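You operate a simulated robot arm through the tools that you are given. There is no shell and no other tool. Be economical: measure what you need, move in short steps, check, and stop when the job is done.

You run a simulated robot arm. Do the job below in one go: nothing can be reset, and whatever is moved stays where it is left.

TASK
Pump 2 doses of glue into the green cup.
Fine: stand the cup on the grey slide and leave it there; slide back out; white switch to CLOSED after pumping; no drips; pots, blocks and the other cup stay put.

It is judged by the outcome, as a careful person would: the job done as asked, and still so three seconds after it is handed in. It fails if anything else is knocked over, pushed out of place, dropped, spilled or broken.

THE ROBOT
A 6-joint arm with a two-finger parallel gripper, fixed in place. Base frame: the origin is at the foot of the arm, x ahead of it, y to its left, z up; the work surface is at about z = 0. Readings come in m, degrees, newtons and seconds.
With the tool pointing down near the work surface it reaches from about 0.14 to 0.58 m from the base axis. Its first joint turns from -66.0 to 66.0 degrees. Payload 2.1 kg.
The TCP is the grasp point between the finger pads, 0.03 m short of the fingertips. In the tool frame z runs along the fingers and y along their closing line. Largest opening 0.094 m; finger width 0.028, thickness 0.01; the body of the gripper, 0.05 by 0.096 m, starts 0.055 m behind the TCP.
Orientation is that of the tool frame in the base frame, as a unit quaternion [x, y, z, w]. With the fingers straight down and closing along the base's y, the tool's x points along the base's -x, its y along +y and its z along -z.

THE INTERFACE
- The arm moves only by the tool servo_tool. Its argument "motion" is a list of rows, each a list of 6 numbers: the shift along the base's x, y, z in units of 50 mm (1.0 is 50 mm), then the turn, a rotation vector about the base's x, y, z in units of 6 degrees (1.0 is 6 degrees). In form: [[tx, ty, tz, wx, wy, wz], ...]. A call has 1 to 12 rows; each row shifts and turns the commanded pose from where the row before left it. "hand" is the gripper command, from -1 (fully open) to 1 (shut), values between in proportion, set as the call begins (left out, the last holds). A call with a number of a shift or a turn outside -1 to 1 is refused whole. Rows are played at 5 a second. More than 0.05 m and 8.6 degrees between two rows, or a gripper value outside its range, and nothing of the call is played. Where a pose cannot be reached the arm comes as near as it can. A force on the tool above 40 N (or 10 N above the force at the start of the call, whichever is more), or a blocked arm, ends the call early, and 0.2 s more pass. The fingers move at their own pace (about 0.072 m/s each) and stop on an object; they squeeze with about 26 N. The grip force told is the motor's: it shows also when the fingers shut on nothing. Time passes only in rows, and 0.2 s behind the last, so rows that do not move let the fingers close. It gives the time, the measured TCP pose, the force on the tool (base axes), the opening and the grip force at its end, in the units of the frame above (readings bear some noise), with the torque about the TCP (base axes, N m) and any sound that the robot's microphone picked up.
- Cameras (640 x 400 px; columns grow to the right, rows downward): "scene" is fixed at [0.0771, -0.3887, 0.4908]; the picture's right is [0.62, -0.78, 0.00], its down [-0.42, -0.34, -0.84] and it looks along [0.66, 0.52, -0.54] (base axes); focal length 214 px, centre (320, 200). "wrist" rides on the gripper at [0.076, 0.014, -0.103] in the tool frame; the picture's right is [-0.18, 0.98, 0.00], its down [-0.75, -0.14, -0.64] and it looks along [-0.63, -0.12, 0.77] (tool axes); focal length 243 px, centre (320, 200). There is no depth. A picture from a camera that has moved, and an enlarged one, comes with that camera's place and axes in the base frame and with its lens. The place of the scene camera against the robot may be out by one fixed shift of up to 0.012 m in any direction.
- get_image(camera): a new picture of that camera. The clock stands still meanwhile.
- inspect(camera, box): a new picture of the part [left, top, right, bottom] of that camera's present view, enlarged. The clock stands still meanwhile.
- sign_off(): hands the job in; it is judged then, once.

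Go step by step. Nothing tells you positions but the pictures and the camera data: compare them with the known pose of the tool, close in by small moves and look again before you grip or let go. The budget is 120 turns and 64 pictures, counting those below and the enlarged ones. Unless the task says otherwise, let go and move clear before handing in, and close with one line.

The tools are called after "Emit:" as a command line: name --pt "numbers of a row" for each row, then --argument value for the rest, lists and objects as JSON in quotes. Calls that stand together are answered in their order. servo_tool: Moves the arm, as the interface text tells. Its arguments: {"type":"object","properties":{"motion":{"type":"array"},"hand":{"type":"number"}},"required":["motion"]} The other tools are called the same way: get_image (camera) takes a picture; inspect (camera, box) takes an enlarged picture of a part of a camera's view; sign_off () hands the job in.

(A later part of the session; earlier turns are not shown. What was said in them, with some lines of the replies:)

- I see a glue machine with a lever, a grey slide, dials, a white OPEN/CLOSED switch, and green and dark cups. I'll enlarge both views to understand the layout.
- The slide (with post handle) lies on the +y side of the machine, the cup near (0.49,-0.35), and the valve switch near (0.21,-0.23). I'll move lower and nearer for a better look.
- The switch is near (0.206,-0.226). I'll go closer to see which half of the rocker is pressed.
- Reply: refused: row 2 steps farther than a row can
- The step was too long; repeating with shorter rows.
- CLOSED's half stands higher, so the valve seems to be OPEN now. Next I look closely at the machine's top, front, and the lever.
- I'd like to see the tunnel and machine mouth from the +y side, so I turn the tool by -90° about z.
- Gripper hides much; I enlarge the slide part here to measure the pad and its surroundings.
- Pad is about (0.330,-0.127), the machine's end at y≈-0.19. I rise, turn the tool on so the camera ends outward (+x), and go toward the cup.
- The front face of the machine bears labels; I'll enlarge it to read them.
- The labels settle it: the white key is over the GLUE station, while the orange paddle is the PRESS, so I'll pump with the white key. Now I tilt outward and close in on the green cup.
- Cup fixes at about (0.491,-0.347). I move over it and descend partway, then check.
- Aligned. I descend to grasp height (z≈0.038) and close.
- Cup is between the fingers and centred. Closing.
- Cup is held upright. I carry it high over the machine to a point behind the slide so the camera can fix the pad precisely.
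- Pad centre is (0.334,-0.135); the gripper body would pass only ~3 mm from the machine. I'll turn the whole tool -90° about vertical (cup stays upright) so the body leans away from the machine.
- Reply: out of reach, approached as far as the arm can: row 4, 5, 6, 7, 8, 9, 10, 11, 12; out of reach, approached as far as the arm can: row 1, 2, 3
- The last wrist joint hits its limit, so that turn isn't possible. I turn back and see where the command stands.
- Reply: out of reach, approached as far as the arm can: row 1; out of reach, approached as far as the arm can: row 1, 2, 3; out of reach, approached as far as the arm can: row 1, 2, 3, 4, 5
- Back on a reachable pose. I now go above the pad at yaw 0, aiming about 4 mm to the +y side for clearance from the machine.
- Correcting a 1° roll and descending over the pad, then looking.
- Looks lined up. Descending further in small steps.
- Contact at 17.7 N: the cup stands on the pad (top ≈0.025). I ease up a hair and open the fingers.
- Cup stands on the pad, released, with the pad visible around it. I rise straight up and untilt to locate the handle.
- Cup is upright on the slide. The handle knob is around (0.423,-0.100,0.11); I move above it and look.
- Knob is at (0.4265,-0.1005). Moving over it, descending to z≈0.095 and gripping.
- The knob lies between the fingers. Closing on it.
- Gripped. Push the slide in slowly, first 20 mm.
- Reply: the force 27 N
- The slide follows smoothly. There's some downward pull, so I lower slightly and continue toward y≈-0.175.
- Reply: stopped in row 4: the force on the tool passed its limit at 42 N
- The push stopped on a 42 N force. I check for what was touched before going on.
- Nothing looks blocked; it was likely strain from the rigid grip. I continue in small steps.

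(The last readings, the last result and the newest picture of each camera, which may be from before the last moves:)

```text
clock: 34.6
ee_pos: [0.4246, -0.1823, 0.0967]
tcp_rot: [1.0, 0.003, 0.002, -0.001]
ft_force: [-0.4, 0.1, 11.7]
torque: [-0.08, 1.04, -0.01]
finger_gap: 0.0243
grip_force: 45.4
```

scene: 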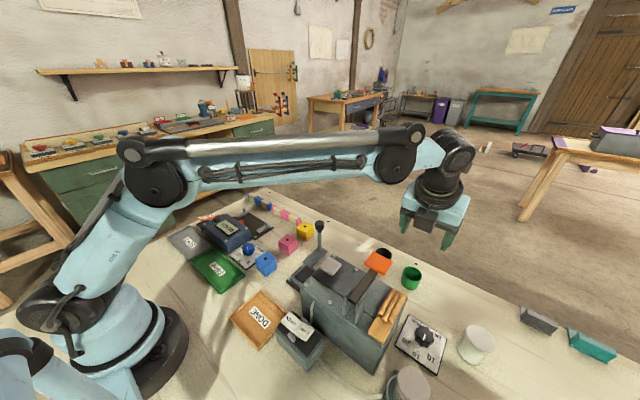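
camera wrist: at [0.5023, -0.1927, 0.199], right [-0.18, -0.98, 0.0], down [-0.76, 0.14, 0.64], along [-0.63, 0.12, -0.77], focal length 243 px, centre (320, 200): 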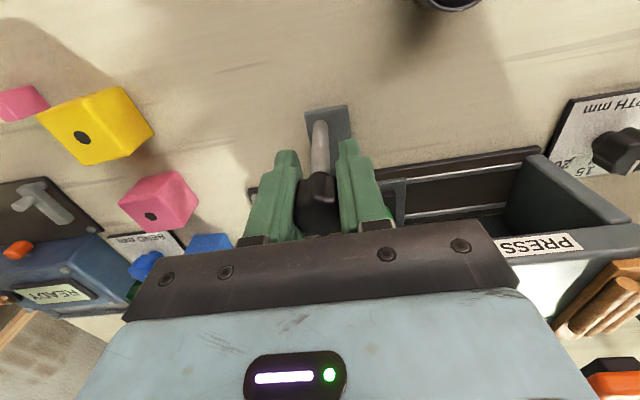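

Emit:
servo_tool --pt "0.01 -0.05 0 0 0 0" --pt "0 0 0 0 0 0"

Emit:
inspect --camera "wrist" --box '[220, 80, 640, 300]'

Emit:
inspect --camera "scene" --box '[280, 190, 410, 290]'

```text
clock: 35.2
ee_pos: [0.4263, -0.1864, 0.0966]
tcp_rot: [1.0, 0.002, 0.003, -0.001]
ft_force: [-8.5, -1.6, 21.8]
torque: [0.08, -0.61, 0.08]
finger_gap: 0.0245
grip_force: 44.2
```

```text
1.52 times, centred on (430, 190) of wrist
camera zoom: at [0.5021, -0.2007, 0.1991], right [-0.18, -0.98, 0.0], down [-0.76, 0.14, 0.64], along [-0.63, 0.12, -0.77], focal length 370 px, centre (152, 215)
```

zoom: 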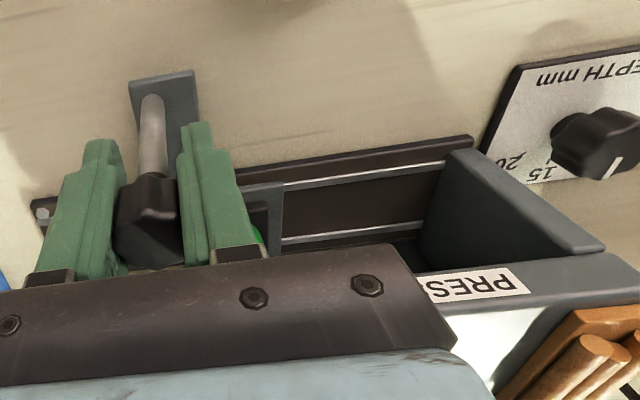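

```text
4.00 times, centred on (345, 240) of scene
camera zoom: at [0.077, -0.3887, 0.4908], right [0.62, -0.78, 0.0], down [-0.42, -0.34, -0.84], along [0.66, 0.52, -0.54], focal length 858 px, centre (220, 40)
```

zoom: 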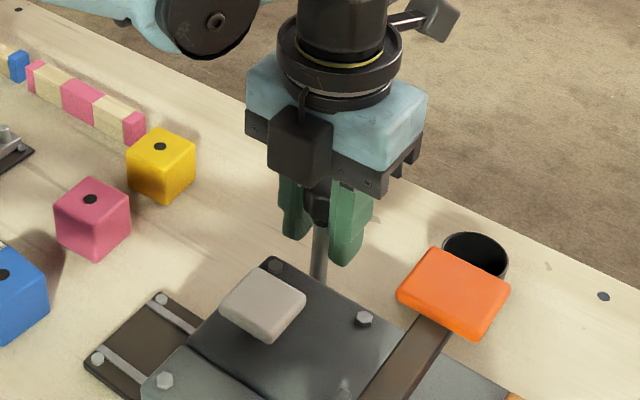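

The slide is ~83 mm in; 3 mm more puts the cup under the white key and near the GLUE label's centre. Then I let go and back off to look in from the front.

Emit:
servo_tool --pt "-0.01 -0.06 0.01 0 0 0" --pt "0 0 0 0 0 0"

Emit:
servo_tool --pt "0 0 0 0 0 0" --pt "0 0 0 0 0 0" --hand -0.3

Emit:
servo_tool --pt "0 0 0.6 0 0 0" --pt "0 0 0.6 0 0 0"

Emit:
inspect --camera "wrist" --box '[200, 60, 520, 260]'

```text
clock: 35.8
ee_pos: [0.4259, -0.1891, 0.0958]
tcp_rot: [1.0, 0.003, 0.003, 0.0]
ft_force: [6.1, -0.4, 8.7]
torque: [-0.05, 0.88, 0.0]
finger_gap: 0.024
grip_force: 45.0
```

```text
clock: 36.4
ee_pos: [0.4269, -0.1885, 0.0969]
tcp_rot: [1.0, 0.002, 0.003, -0.001]
ft_force: [0.2, -0.4, 0.6]
torque: [0.0, 0.02, 0.0]
finger_gap: 0.0611
grip_force: 0.0
```

```text
clock: 37.0
ee_pos: [0.4275, -0.1882, 0.1567]
tcp_rot: [1.0, 0.002, 0.003, -0.001]
ft_force: [-0.7, -0.4, -1.1]
torque: [-0.02, -0.02, -0.02]
finger_gap: 0.0609
grip_force: 0.0
```

```text
2.00 times, centred on (360, 160) of wrist
camera zoom: at [0.5025, -0.2022, 0.2598], right [-0.18, -0.98, 0.0], down [-0.76, 0.14, 0.64], along [-0.63, 0.12, -0.77], focal length 485 px, centre (240, 280)
```

zoom: 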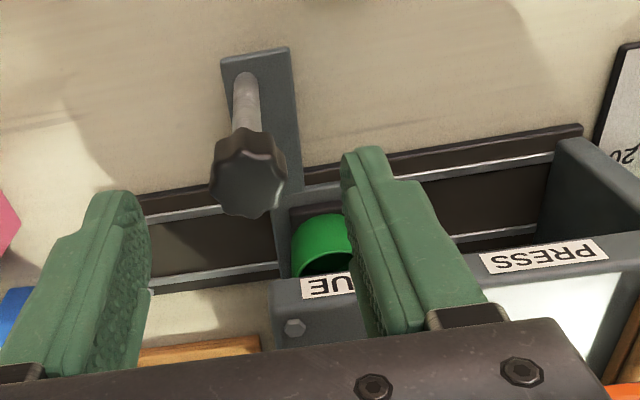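

Emit:
servo_tool --pt "0 -0.3 0.5 0 0 0" --pt "0 -0.5 0 0 0 0" --hand -1

Emit:
inspect --camera "wrist" --box '[180, 60, 440, 220]'

```text
clock: 37.6
ee_pos: [0.428, -0.2266, 0.1815]
tcp_rot: [1.0, 0.002, 0.002, -0.001]
ft_force: [-0.2, 0.2, 0.1]
torque: [0.0, -0.02, 0.02]
finger_gap: 0.0939
grip_force: 0.0
```

```text
2.46 times, centred on (310, 140) of wrist
camera zoom: at [0.5035, -0.242, 0.2838], right [-0.18, -0.98, 0.0], down [-0.76, 0.14, 0.64], along [-0.63, 0.12, -0.77], focal length 597 px, centre (345, 348)
```

zoom: 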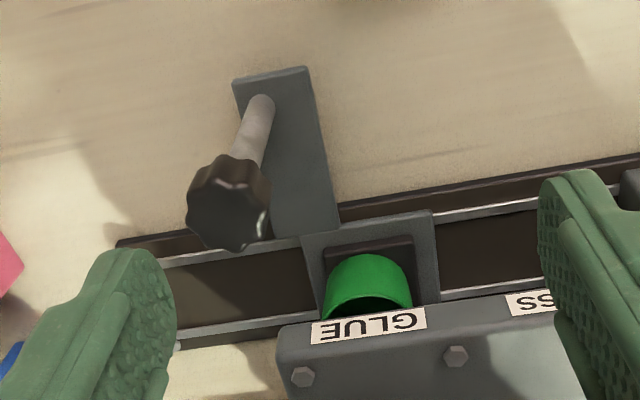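

The slide's pad sits at y≈-0.225, right at the GLUE label, with the cup on it. Next I close the fingers, go over the white key at (0.318,-0.217), and approach it.

Emit:
servo_tool --pt "-0.3 0 0.7 0 0 0" --pt "-0.9 0.1 0 0 0 0" --pt "-0.95 0.1 0 0 0 0" --pt "0 0 -0.5 0 0 0" --hand 1

Emit:
get_image --camera "wrist"

Emit:
inspect --camera "scene" --box '[260, 190, 420, 290]'

```text
clock: 38.6
ee_pos: [0.3194, -0.2189, 0.1928]
tcp_rot: [1.0, 0.002, 0.003, -0.001]
ft_force: [0.8, -0.9, -0.9]
torque: [0.02, -0.01, -0.04]
finger_gap: 0.0
grip_force: 25.5
```

```text
19 pictures are left
camera wrist: at [0.395, -0.2334, 0.2951], right [-0.18, -0.98, 0.0], down [-0.76, 0.14, 0.64], along [-0.63, 0.12, -0.77], focal length 243 px, centre (320, 200)
```

wrist: 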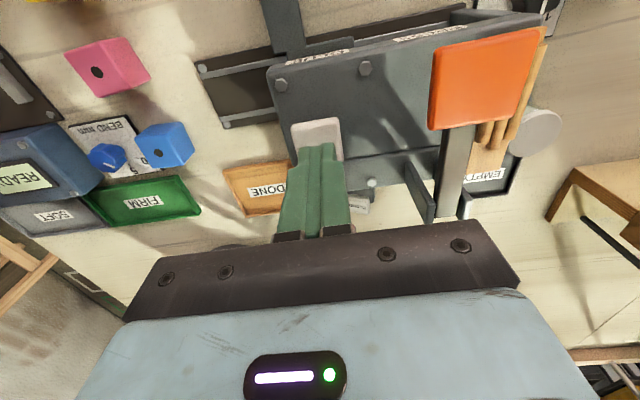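

```text
4.00 times, centred on (340, 240) of scene
camera zoom: at [0.0771, -0.3887, 0.4908], right [0.62, -0.78, 0.0], down [-0.42, -0.34, -0.84], along [0.66, 0.52, -0.54], focal length 858 px, centre (240, 40)
```

zoom: 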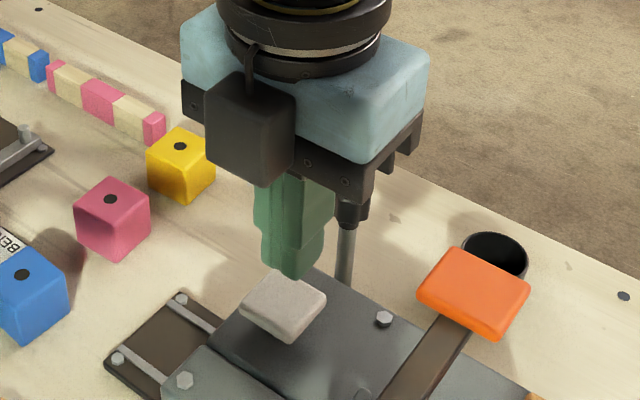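

Fingertips are right above the key. I press down in small steps.

Emit:
servo_tool --pt "0 0 -0.2 0 0 0" --pt "0 0 -0.2 0 0 0" --pt "0 0 -0.1 0 0 0"

```text
clock: 39.4
ee_pos: [0.3186, -0.2188, 0.166]
tcp_rot: [1.0, 0.002, 0.003, -0.001]
ft_force: [-0.9, -1.1, 0.5]
torque: [0.01, 0.0, 0.05]
finger_gap: 0.0
grip_force: 25.6
```

Emit:
servo_tool --pt "0 0 -0.08 0 0 0"

```text
clock: 39.8
ee_pos: [0.3177, -0.2188, 0.1617]
tcp_rot: [1.0, 0.002, 0.003, -0.001]
ft_force: [0.5, 0.0, 1.9]
torque: [-0.02, 0.04, -0.01]
finger_gap: 0.0
grip_force: 25.9
heard: click
```

A click at light force. I press a little further within the same stroke to see if it bottoms out.

Emit:
servo_tool --pt "0 0 -0.05 0 0 0"

```text
clock: 40.2
ee_pos: [0.3181, -0.2178, 0.1597]
tcp_rot: [1.0, 0.003, 0.004, -0.001]
ft_force: [0.0, 0.4, 2.1]
torque: [0.01, 0.02, -0.04]
finger_gap: 0.0
grip_force: 26.0
```

Emit:
servo_tool --pt "0 0 -0.05 0 0 0" --pt "0 0 0 0 0 0"

Emit:
inspect --camera "scene" --box '[290, 220, 390, 290]'

```text
clock: 40.8
ee_pos: [0.3183, -0.2181, 0.158]
tcp_rot: [1.0, 0.003, 0.003, -0.001]
ft_force: [0.8, 0.3, 1.7]
torque: [0.0, -0.02, -0.03]
finger_gap: 0.0002
grip_force: 25.9
```

```text
5.71 times, centred on (340, 255) of scene
camera zoom: at [0.0771, -0.3887, 0.4908], right [0.62, -0.78, 0.0], down [-0.42, -0.34, -0.84], along [0.66, 0.52, -0.54], focal length 1226 px, centre (206, -114)
```

zoom: 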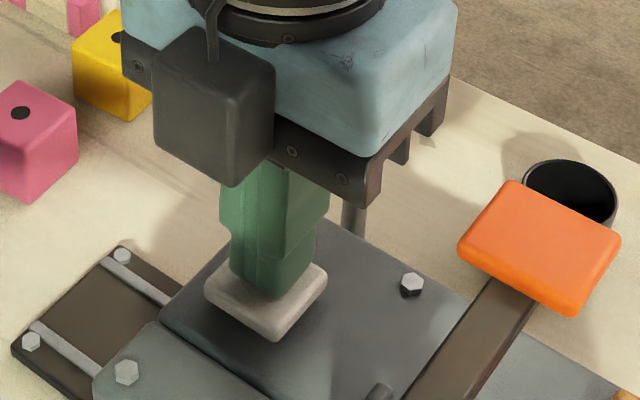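

Emit:
servo_tool --pt "0 0 -0.05 0 0 0" --pt "0 0 -0.05 0 0 0"

```text
clock: 41.3
ee_pos: [0.3173, -0.2177, 0.1563]
tcp_rot: [1.0, 0.003, 0.002, -0.002]
ft_force: [-1.1, 2.1, 19.2]
torque: [0.05, 0.26, -0.05]
finger_gap: 0.0001
grip_force: 25.8
stopped in row 2: the force on the tool passed its limit at 47 N (the readings are from after the stop); the commanded pose is now the measured one
```

Bottomed out with a single click. I release and inspect the cup from the front before the next dose.

Emit:
servo_tool --pt "0 0 0.1 0 0 0" --pt "0 0 0.2 0 0 0" --pt "0 0 0.5 0 0 0" --pt "0 0 0.6 0 0 0" --pt "0.6 0 0 0 0 0" --pt "0.8 0 0 0 0 0" --pt "0.8 0 0 0 0 0"

Emit:
inspect --camera "wrist" --box '[240, 60, 440, 185]'

```text
clock: 42.9
ee_pos: [0.4276, -0.2166, 0.2254]
tcp_rot: [1.0, 0.002, 0.002, -0.001]
ft_force: [-0.7, -0.4, 0.2]
torque: [-0.07, -0.02, 0.01]
finger_gap: 0.0
grip_force: 25.8
```

```text
3.20 times, centred on (340, 122) of wrist
camera zoom: at [0.5045, -0.2311, 0.3278], right [-0.18, -0.98, 0.0], down [-0.76, 0.14, 0.64], along [-0.63, 0.12, -0.77], focal length 776 px, centre (256, 448)
```

zoom: 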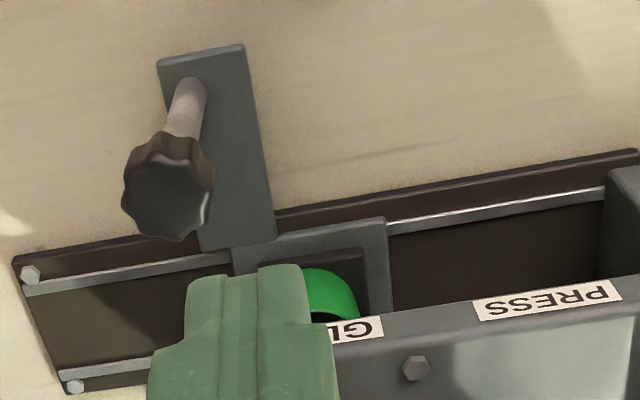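

The inside isn't visible from here. I return for the second press; the level can be checked after sliding out.

Emit:
servo_tool --pt "-0.8 0 0 0 0 0" --pt "-0.8 0 0 0 0 0" --pt "-0.58 -0.02 0 0 0 0" --pt "0 0 -0.5 0 0 0" --pt "0 0 -0.5 0 0 0"

Emit:
servo_tool --pt "0 0 -0.14 0 0 0" --pt "0 0 -0.1 0 0 0"

```text
clock: 44.1
ee_pos: [0.321, -0.2189, 0.1756]
tcp_rot: [1.0, 0.003, 0.002, -0.002]
ft_force: [0.1, 1.1, 0.4]
torque: [-0.01, -0.02, 0.01]
finger_gap: 0.0001
grip_force: 26.0
```

```text
clock: 44.7
ee_pos: [0.3186, -0.2186, 0.1642]
tcp_rot: [1.0, 0.002, 0.002, -0.002]
ft_force: [1.1, -0.8, 1.9]
torque: [-0.02, -0.01, 0.01]
finger_gap: 0.0002
grip_force: 26.5
```

Emit:
servo_tool --pt "0 0 -0.05 0 0 0" --pt "0 0 -0.05 0 0 0" --pt "0 0 0 0 0 0"

```text
clock: 45.5
ee_pos: [0.3196, -0.2193, 0.159]
tcp_rot: [1.0, 0.002, 0.003, -0.003]
ft_force: [1.5, -0.8, 2.3]
torque: [0.0, -0.04, 0.02]
finger_gap: 0.0
grip_force: 26.4
heard: click
```

Second click heard. I release, rise, and go to the switch, whose CLOSED half is at about (0.207,-0.243,0.078).

Emit:
servo_tool --pt "0 0 0.1 0 0 0" --pt "0 0 0.3 0 0 0" --pt "0 0 0.6 0 0 0" --pt "-0.7 -0.2 0 0 0 0" --pt "-0.7 -0.2 0 0 0 0" --pt "-0.84 -0.18 0 0 0 0" --pt "0 0 -0.6 0 0 0"

Emit:
get_image --camera "wrist"

Emit:
inspect --camera "scene" --box '[250, 260, 370, 370]'

```text
clock: 47.1
ee_pos: [0.2072, -0.2472, 0.1789]
tcp_rot: [1.0, 0.003, 0.001, -0.001]
ft_force: [0.0, 0.0, -0.6]
torque: [0.0, 0.01, 0.0]
finger_gap: 0.0
grip_force: 25.8
```

```text
15 pictures are left
camera wrist: at [0.2844, -0.2619, 0.282], right [-0.18, -0.98, 0.0], down [-0.76, 0.14, 0.64], along [-0.63, 0.12, -0.77], focal length 243 px, centre (320, 200)
```

wrist: 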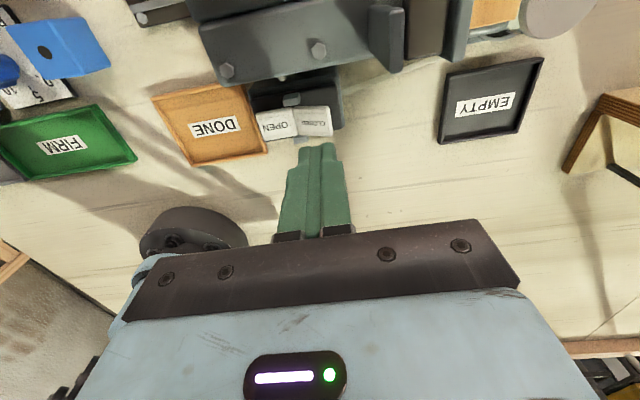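

```text
3.64 times, centred on (310, 315) of scene
camera zoom: at [0.0771, -0.3887, 0.4908], right [0.62, -0.78, 0.0], down [-0.42, -0.34, -0.84], along [0.66, 0.52, -0.54], focal length 780 px, centre (356, -218)
```

zoom: 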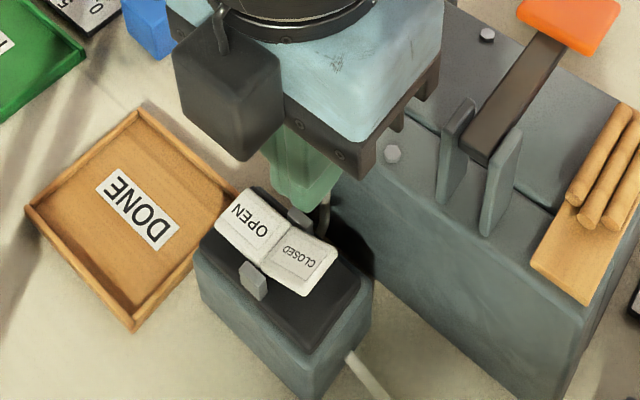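

CLOSED half confirmed at (0.205,-0.242). Descending onto its outer part.

Emit:
servo_tool --pt "-0.03 -0.02 -0.5 0 0 0" --pt "0 0 -0.5 0 0 0" --pt "0 0 -0.2 0 0 0" --pt "0 0 -0.1 0 0 0"

```text
clock: 48.1
ee_pos: [0.2057, -0.2484, 0.1128]
tcp_rot: [1.0, 0.002, 0.002, -0.002]
ft_force: [1.1, -1.0, -0.4]
torque: [-0.03, 0.0, -0.01]
finger_gap: 0.0001
grip_force: 25.9
```

Emit:
servo_tool --pt "0 0 -0.06 0 0 0" --pt "0 0 -0.06 0 0 0" --pt "0 0 -0.06 0 0 0"

```text
clock: 48.9
ee_pos: [0.2055, -0.249, 0.1043]
tcp_rot: [1.0, 0.003, 0.002, -0.002]
ft_force: [-0.4, 1.6, 13.1]
torque: [0.02, 0.19, -0.05]
finger_gap: 0.0
grip_force: 25.9
```

Emit:
servo_tool --pt "0 0 -0.04 0 0 0" --pt "0 0 -0.04 0 0 0"

Emit:
inspect --camera "scene" --box '[270, 280, 350, 350]'

```text
clock: 49.3
ee_pos: [0.2055, -0.249, 0.1044]
tcp_rot: [1.0, 0.002, 0.002, -0.002]
ft_force: [0.7, 0.6, 14.5]
torque: [0.0, 0.2, -0.06]
finger_gap: 0.0001
grip_force: 26.0
stopped in row 1: the force on the tool passed its limit at 50 N (the readings are from after the stop); the commanded pose is now the measured one
```

```text
5.71 times, centred on (310, 315) of scene
camera zoom: at [0.0771, -0.3887, 0.4908], right [0.62, -0.78, 0.0], down [-0.42, -0.34, -0.84], along [0.66, 0.52, -0.54], focal length 1226 px, centre (377, -457)
```

zoom: 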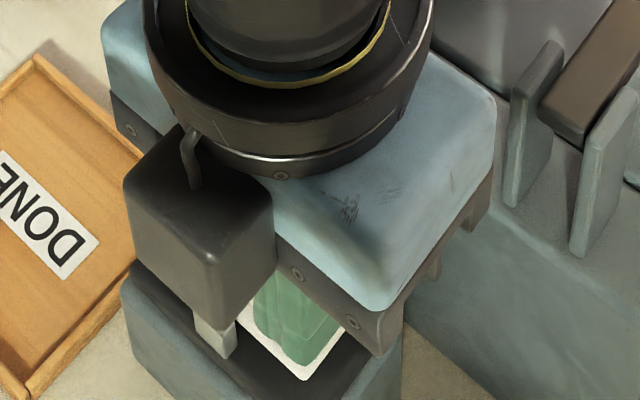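

It's bottomed. I lift off and compare the rocker with before.

Emit:
servo_tool --pt "0 0 0.3 0 0 0" --pt "0 0 0.6 0 0 0" --pt "0 0 0.6 0 0 0"

Emit:
inspect --camera "scene" --box '[270, 290, 350, 350]'

Emit:
inspect --camera "wrist" --box '[220, 60, 380, 160]'

```text
clock: 50.1
ee_pos: [0.2053, -0.248, 0.1809]
tcp_rot: [1.0, 0.002, 0.001, -0.003]
ft_force: [-0.6, -0.1, 0.1]
torque: [-0.01, 0.01, -0.02]
finger_gap: 0.0002
grip_force: 25.8
```

```text
6.67 times, centred on (310, 320) of scene
camera zoom: at [0.0771, -0.3887, 0.4908], right [0.62, -0.78, 0.0], down [-0.42, -0.34, -0.84], along [0.66, 0.52, -0.54], focal length 1430 px, centre (387, -600)
```

zoom: 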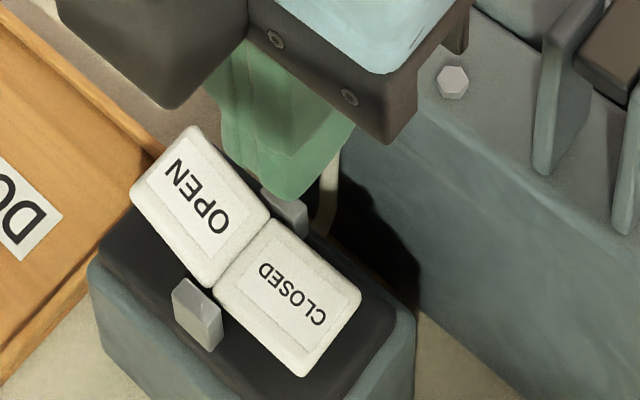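

```text
4.00 times, centred on (300, 110) of wrist
camera zoom: at [0.2816, -0.2629, 0.2825], right [-0.18, -0.98, -0.01], down [-0.76, 0.13, 0.64], along [-0.63, 0.12, -0.77], focal length 970 px, centre (400, 560)
```

zoom: 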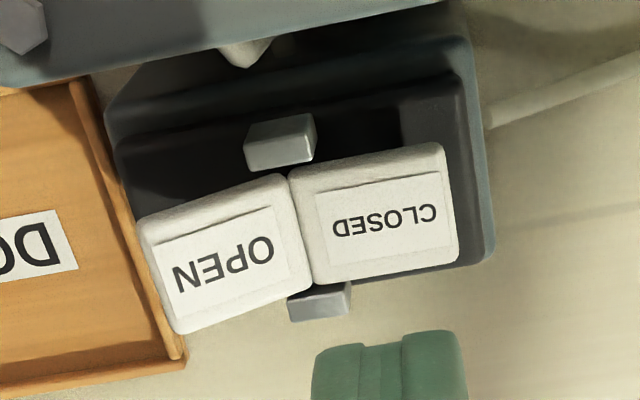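

The rocker has flipped: CLOSED is down, OPEN raised. Now back to the handle to slide the cup out.

Emit:
servo_tool --pt "0 0 0.8 0 0 0" --pt "0.85 0.2 0 0 0 0" --pt "0.85 0.2 0 0 0 0" --pt "0.9 0.2 0 0 0 0" --pt "0.9 0.2 0 0 0 0" --pt "0.92 0.38 0 0 0 0" --pt "0 0 -0.8 0 0 0" --hand -0.45

Emit:
get_image --camera "wrist"

```text
clock: 51.7
ee_pos: [0.425, -0.1885, 0.1776]
tcp_rot: [1.0, 0.002, 0.001, -0.002]
ft_force: [-0.2, -0.3, 0.3]
torque: [0.02, 0.01, -0.01]
finger_gap: 0.0682
grip_force: 0.0
```

```text
10 pictures are left
camera wrist: at [0.5021, -0.2043, 0.279], right [-0.18, -0.98, -0.01], down [-0.76, 0.13, 0.64], along [-0.63, 0.12, -0.77], focal length 243 px, centre (320, 200)
```

wrist: 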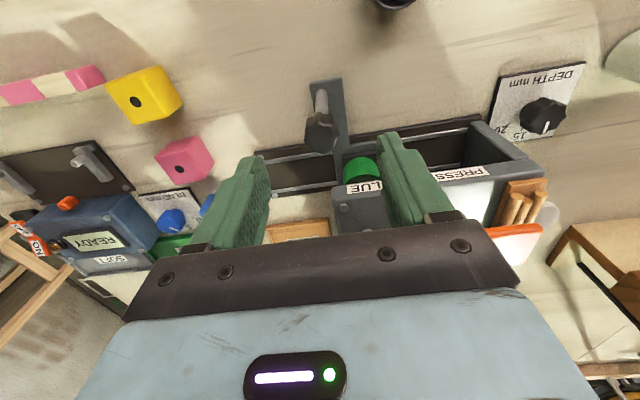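

Knob where expected. I descend and cage it loosely (gap ~0.03) to avoid strain, then pull out gently.

Emit:
servo_tool --pt "0.02 0 -0.6 0 0 0" --pt "0 0 -0.6 0 0 0" --pt "0 0 -0.4 0 0 0"

Emit:
servo_tool --pt "0 0 0 0 0 0" --pt "0 0 0 0 0 0" --pt "0 0.06 0 0 0 0" --pt "0 0.06 0 0 0 0" --pt "0 0.1 0 0 0 0" --pt "0 0.1 0 0 0 0" --pt "0 0.12 0 0 0 0" --pt "0 0.12 0 0 0 0" --pt "0 0.14 0 0 0 0" --pt "0 0.14 0 0 0 0" --pt "0 0.14 0 0 0 0" --pt "0 0.14 0 0 0 0" --hand 0.38

```text
clock: 52.5
ee_pos: [0.4284, -0.1901, 0.0968]
tcp_rot: [1.0, 0.001, 0.0, -0.003]
ft_force: [-0.2, 0.6, -0.6]
torque: [0.01, 0.0, 0.0]
finger_gap: 0.068
grip_force: 0.0
```

```text
clock: 55.1
ee_pos: [0.4264, -0.1325, 0.0991]
tcp_rot: [1.0, 0.001, 0.0, -0.003]
ft_force: [1.0, 0.1, 0.3]
torque: [0.0, 0.01, 0.03]
finger_gap: 0.0294
grip_force: 0.1
```

Sliding smoothly. Pulling the rest of the way, gently to its end stop.

Emit:
servo_tool --pt "0 0.12 -0.02 0 0 0" --pt "0 0.12 0 0 0 0" --pt "0 0.12 0 0 0 0" --pt "0 0.12 0 0 0 0" --pt "0 0.1 0 0 0 0" --pt "0 0.08 0 0 0 0" --pt "0 0 0 0 0 0"

Emit:
inspect --camera "scene" --box '[250, 200, 370, 290]'

```text
clock: 56.7
ee_pos: [0.4279, -0.1014, 0.0979]
tcp_rot: [1.0, 0.002, 0.001, -0.003]
ft_force: [-0.6, 0.1, -0.5]
torque: [0.03, -0.01, -0.03]
finger_gap: 0.0289
grip_force: 0.1
```

```text
4.44 times, centred on (310, 245) of scene
camera zoom: at [0.0771, -0.3887, 0.4908], right [0.62, -0.78, 0.0], down [-0.42, -0.34, -0.84], along [0.66, 0.52, -0.54], focal length 953 px, centre (364, 0)
```

zoom: 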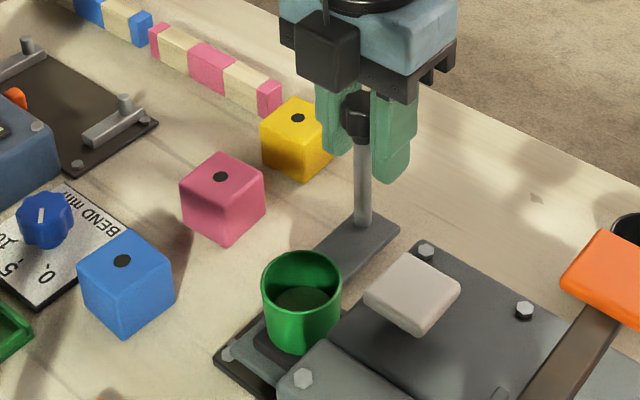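

Cup is out, upright. A few more millimetres to reach the original end stop.

Emit:
servo_tool --pt "0 0.03 0 0 0 0" --pt "0 0.03 0 0 0 0" --pt "0 0 0 0 0 0"

```text
clock: 57.5
ee_pos: [0.4271, -0.097, 0.0986]
tcp_rot: [1.0, 0.003, 0.001, -0.001]
ft_force: [0.5, -0.4, -0.2]
torque: [0.02, -0.03, 0.01]
finger_gap: 0.0291
grip_force: 0.1
```

Emit:
servo_tool --pt "0 0.03 0 0 0 0" --pt "0 0.03 0 0 0 0" --pt "0 0 0 0 0 0"

```text
clock: 58.3
ee_pos: [0.4271, -0.0954, 0.0979]
tcp_rot: [1.0, 0.001, 0.001, -0.002]
ft_force: [0.8, -8.6, 3.3]
torque: [-0.02, 0.0, 0.01]
finger_gap: 0.0338
grip_force: 3.9
```

The end stop is reached. I relieve, open, rise, and look into the cup from above.

Emit:
servo_tool --pt "0 -0.08 0 0 0 0" --pt "0 0 0 0 0 0"

Emit:
servo_tool --pt "0 0 0 0 0 0" --pt "0 0 0 0 0 0" --hand -0.45

Emit:
servo_tool --pt "0 0 0.7 0 0 0" --pt "0 0 0.7 0 0 0" --pt "-0.6 -0.6 0.4 0 0 0" --pt "-0.8 0 0 0 0 0" --pt "-0.6 0 0 0 0 0"

Emit:
inspect --camera "wrist" --box '[260, 40, 420, 140]'

```text
clock: 58.9
ee_pos: [0.4281, -0.0985, 0.0972]
tcp_rot: [1.0, 0.002, 0.001, -0.004]
ft_force: [0.2, 0.6, -0.3]
torque: [-0.02, 0.02, 0.0]
finger_gap: 0.0289
grip_force: 0.0
```

```text
clock: 59.5
ee_pos: [0.4268, -0.0983, 0.0978]
tcp_rot: [1.0, 0.004, 0.001, -0.003]
ft_force: [0.7, 0.6, 0.1]
torque: [0.03, -0.02, 0.0]
finger_gap: 0.0683
grip_force: 0.0
```

```text
clock: 60.7
ee_pos: [0.3278, -0.1285, 0.1897]
tcp_rot: [1.0, 0.002, 0.002, -0.003]
ft_force: [-0.1, -0.1, 0.6]
torque: [-0.04, 0.04, -0.02]
finger_gap: 0.068
grip_force: 0.0
```

```text
4.00 times, centred on (340, 90) of wrist
camera zoom: at [0.4041, -0.1443, 0.2919], right [-0.18, -0.98, -0.01], down [-0.76, 0.13, 0.64], along [-0.63, 0.12, -0.77], focal length 970 px, centre (240, 640)
```

zoom: 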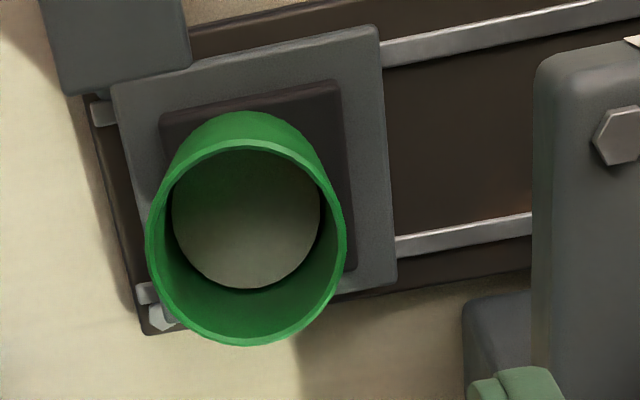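

There's whitish glue in the cup and no drips on the rails. I move clear upward and take a final overall look.

Emit:
servo_tool --pt "-0.5 0.3 0.7 0 0 0" --pt "-0.5 0.5 0.7 0 0 0" --pt "0 0.8 0.4 0 0 0" --pt "0 0.8 0 0 0 0"

Emit:
inspect --camera "scene" --box '[220, 200, 520, 400]'

Emit:
inspect --camera "scene" --box '[280, 210, 380, 290]'

```text
clock: 61.7
ee_pos: [0.2771, -0.0325, 0.2786]
tcp_rot: [1.0, 0.003, 0.001, -0.004]
ft_force: [1.1, 0.6, 0.7]
torque: [-0.04, -0.01, 0.0]
finger_gap: 0.0683
grip_force: 0.0
out of reach, approached as far as the arm can: row 4
```

```text
2.00 times, centred on (370, 300) of scene
camera zoom: at [0.0771, -0.3887, 0.4908], right [0.62, -0.78, 0.0], down [-0.42, -0.34, -0.84], along [0.66, 0.52, -0.54], focal length 429 px, centre (220, 0)
```

zoom: 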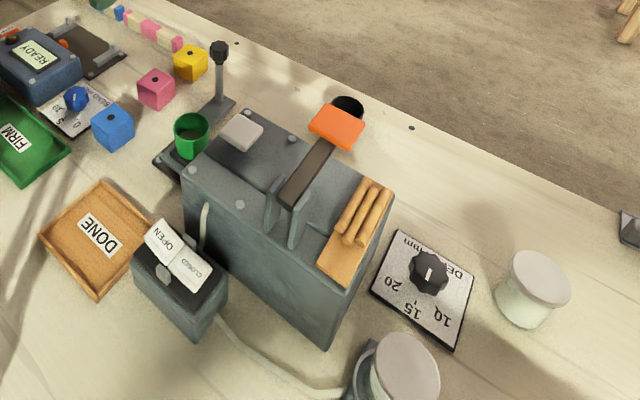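

```text
5.00 times, centred on (330, 250) of scene
camera zoom: at [0.0771, -0.3887, 0.4908], right [0.62, -0.78, 0.0], down [-0.42, -0.34, -0.84], along [0.66, 0.52, -0.54], focal length 1072 px, centre (270, -50)
```

zoom: 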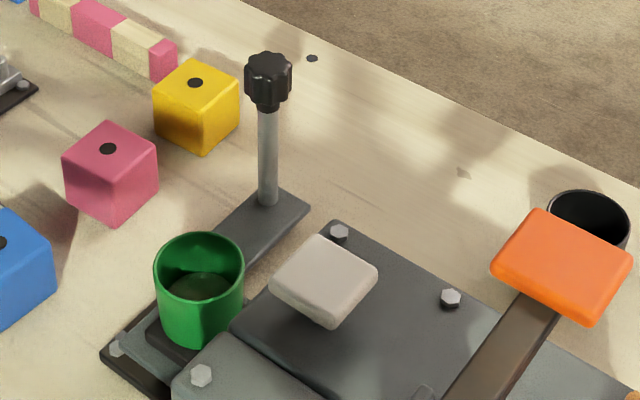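

The cup stands on the slide, which is fully out. The switch is CLOSED, and the blocks, pots and black cup are where they were. Handing in.

Emit:
sign_off

```text
The job is handed in.
```

I pressed the glue key twice, with one click each time. The green cup now holds glue and stands on the slide, which is back out; the white switch is CLOSED, I saw no drips, and nothing else has moved. I took the two clicks as two doses, since I couldn't measure the amount of glue in the cup.
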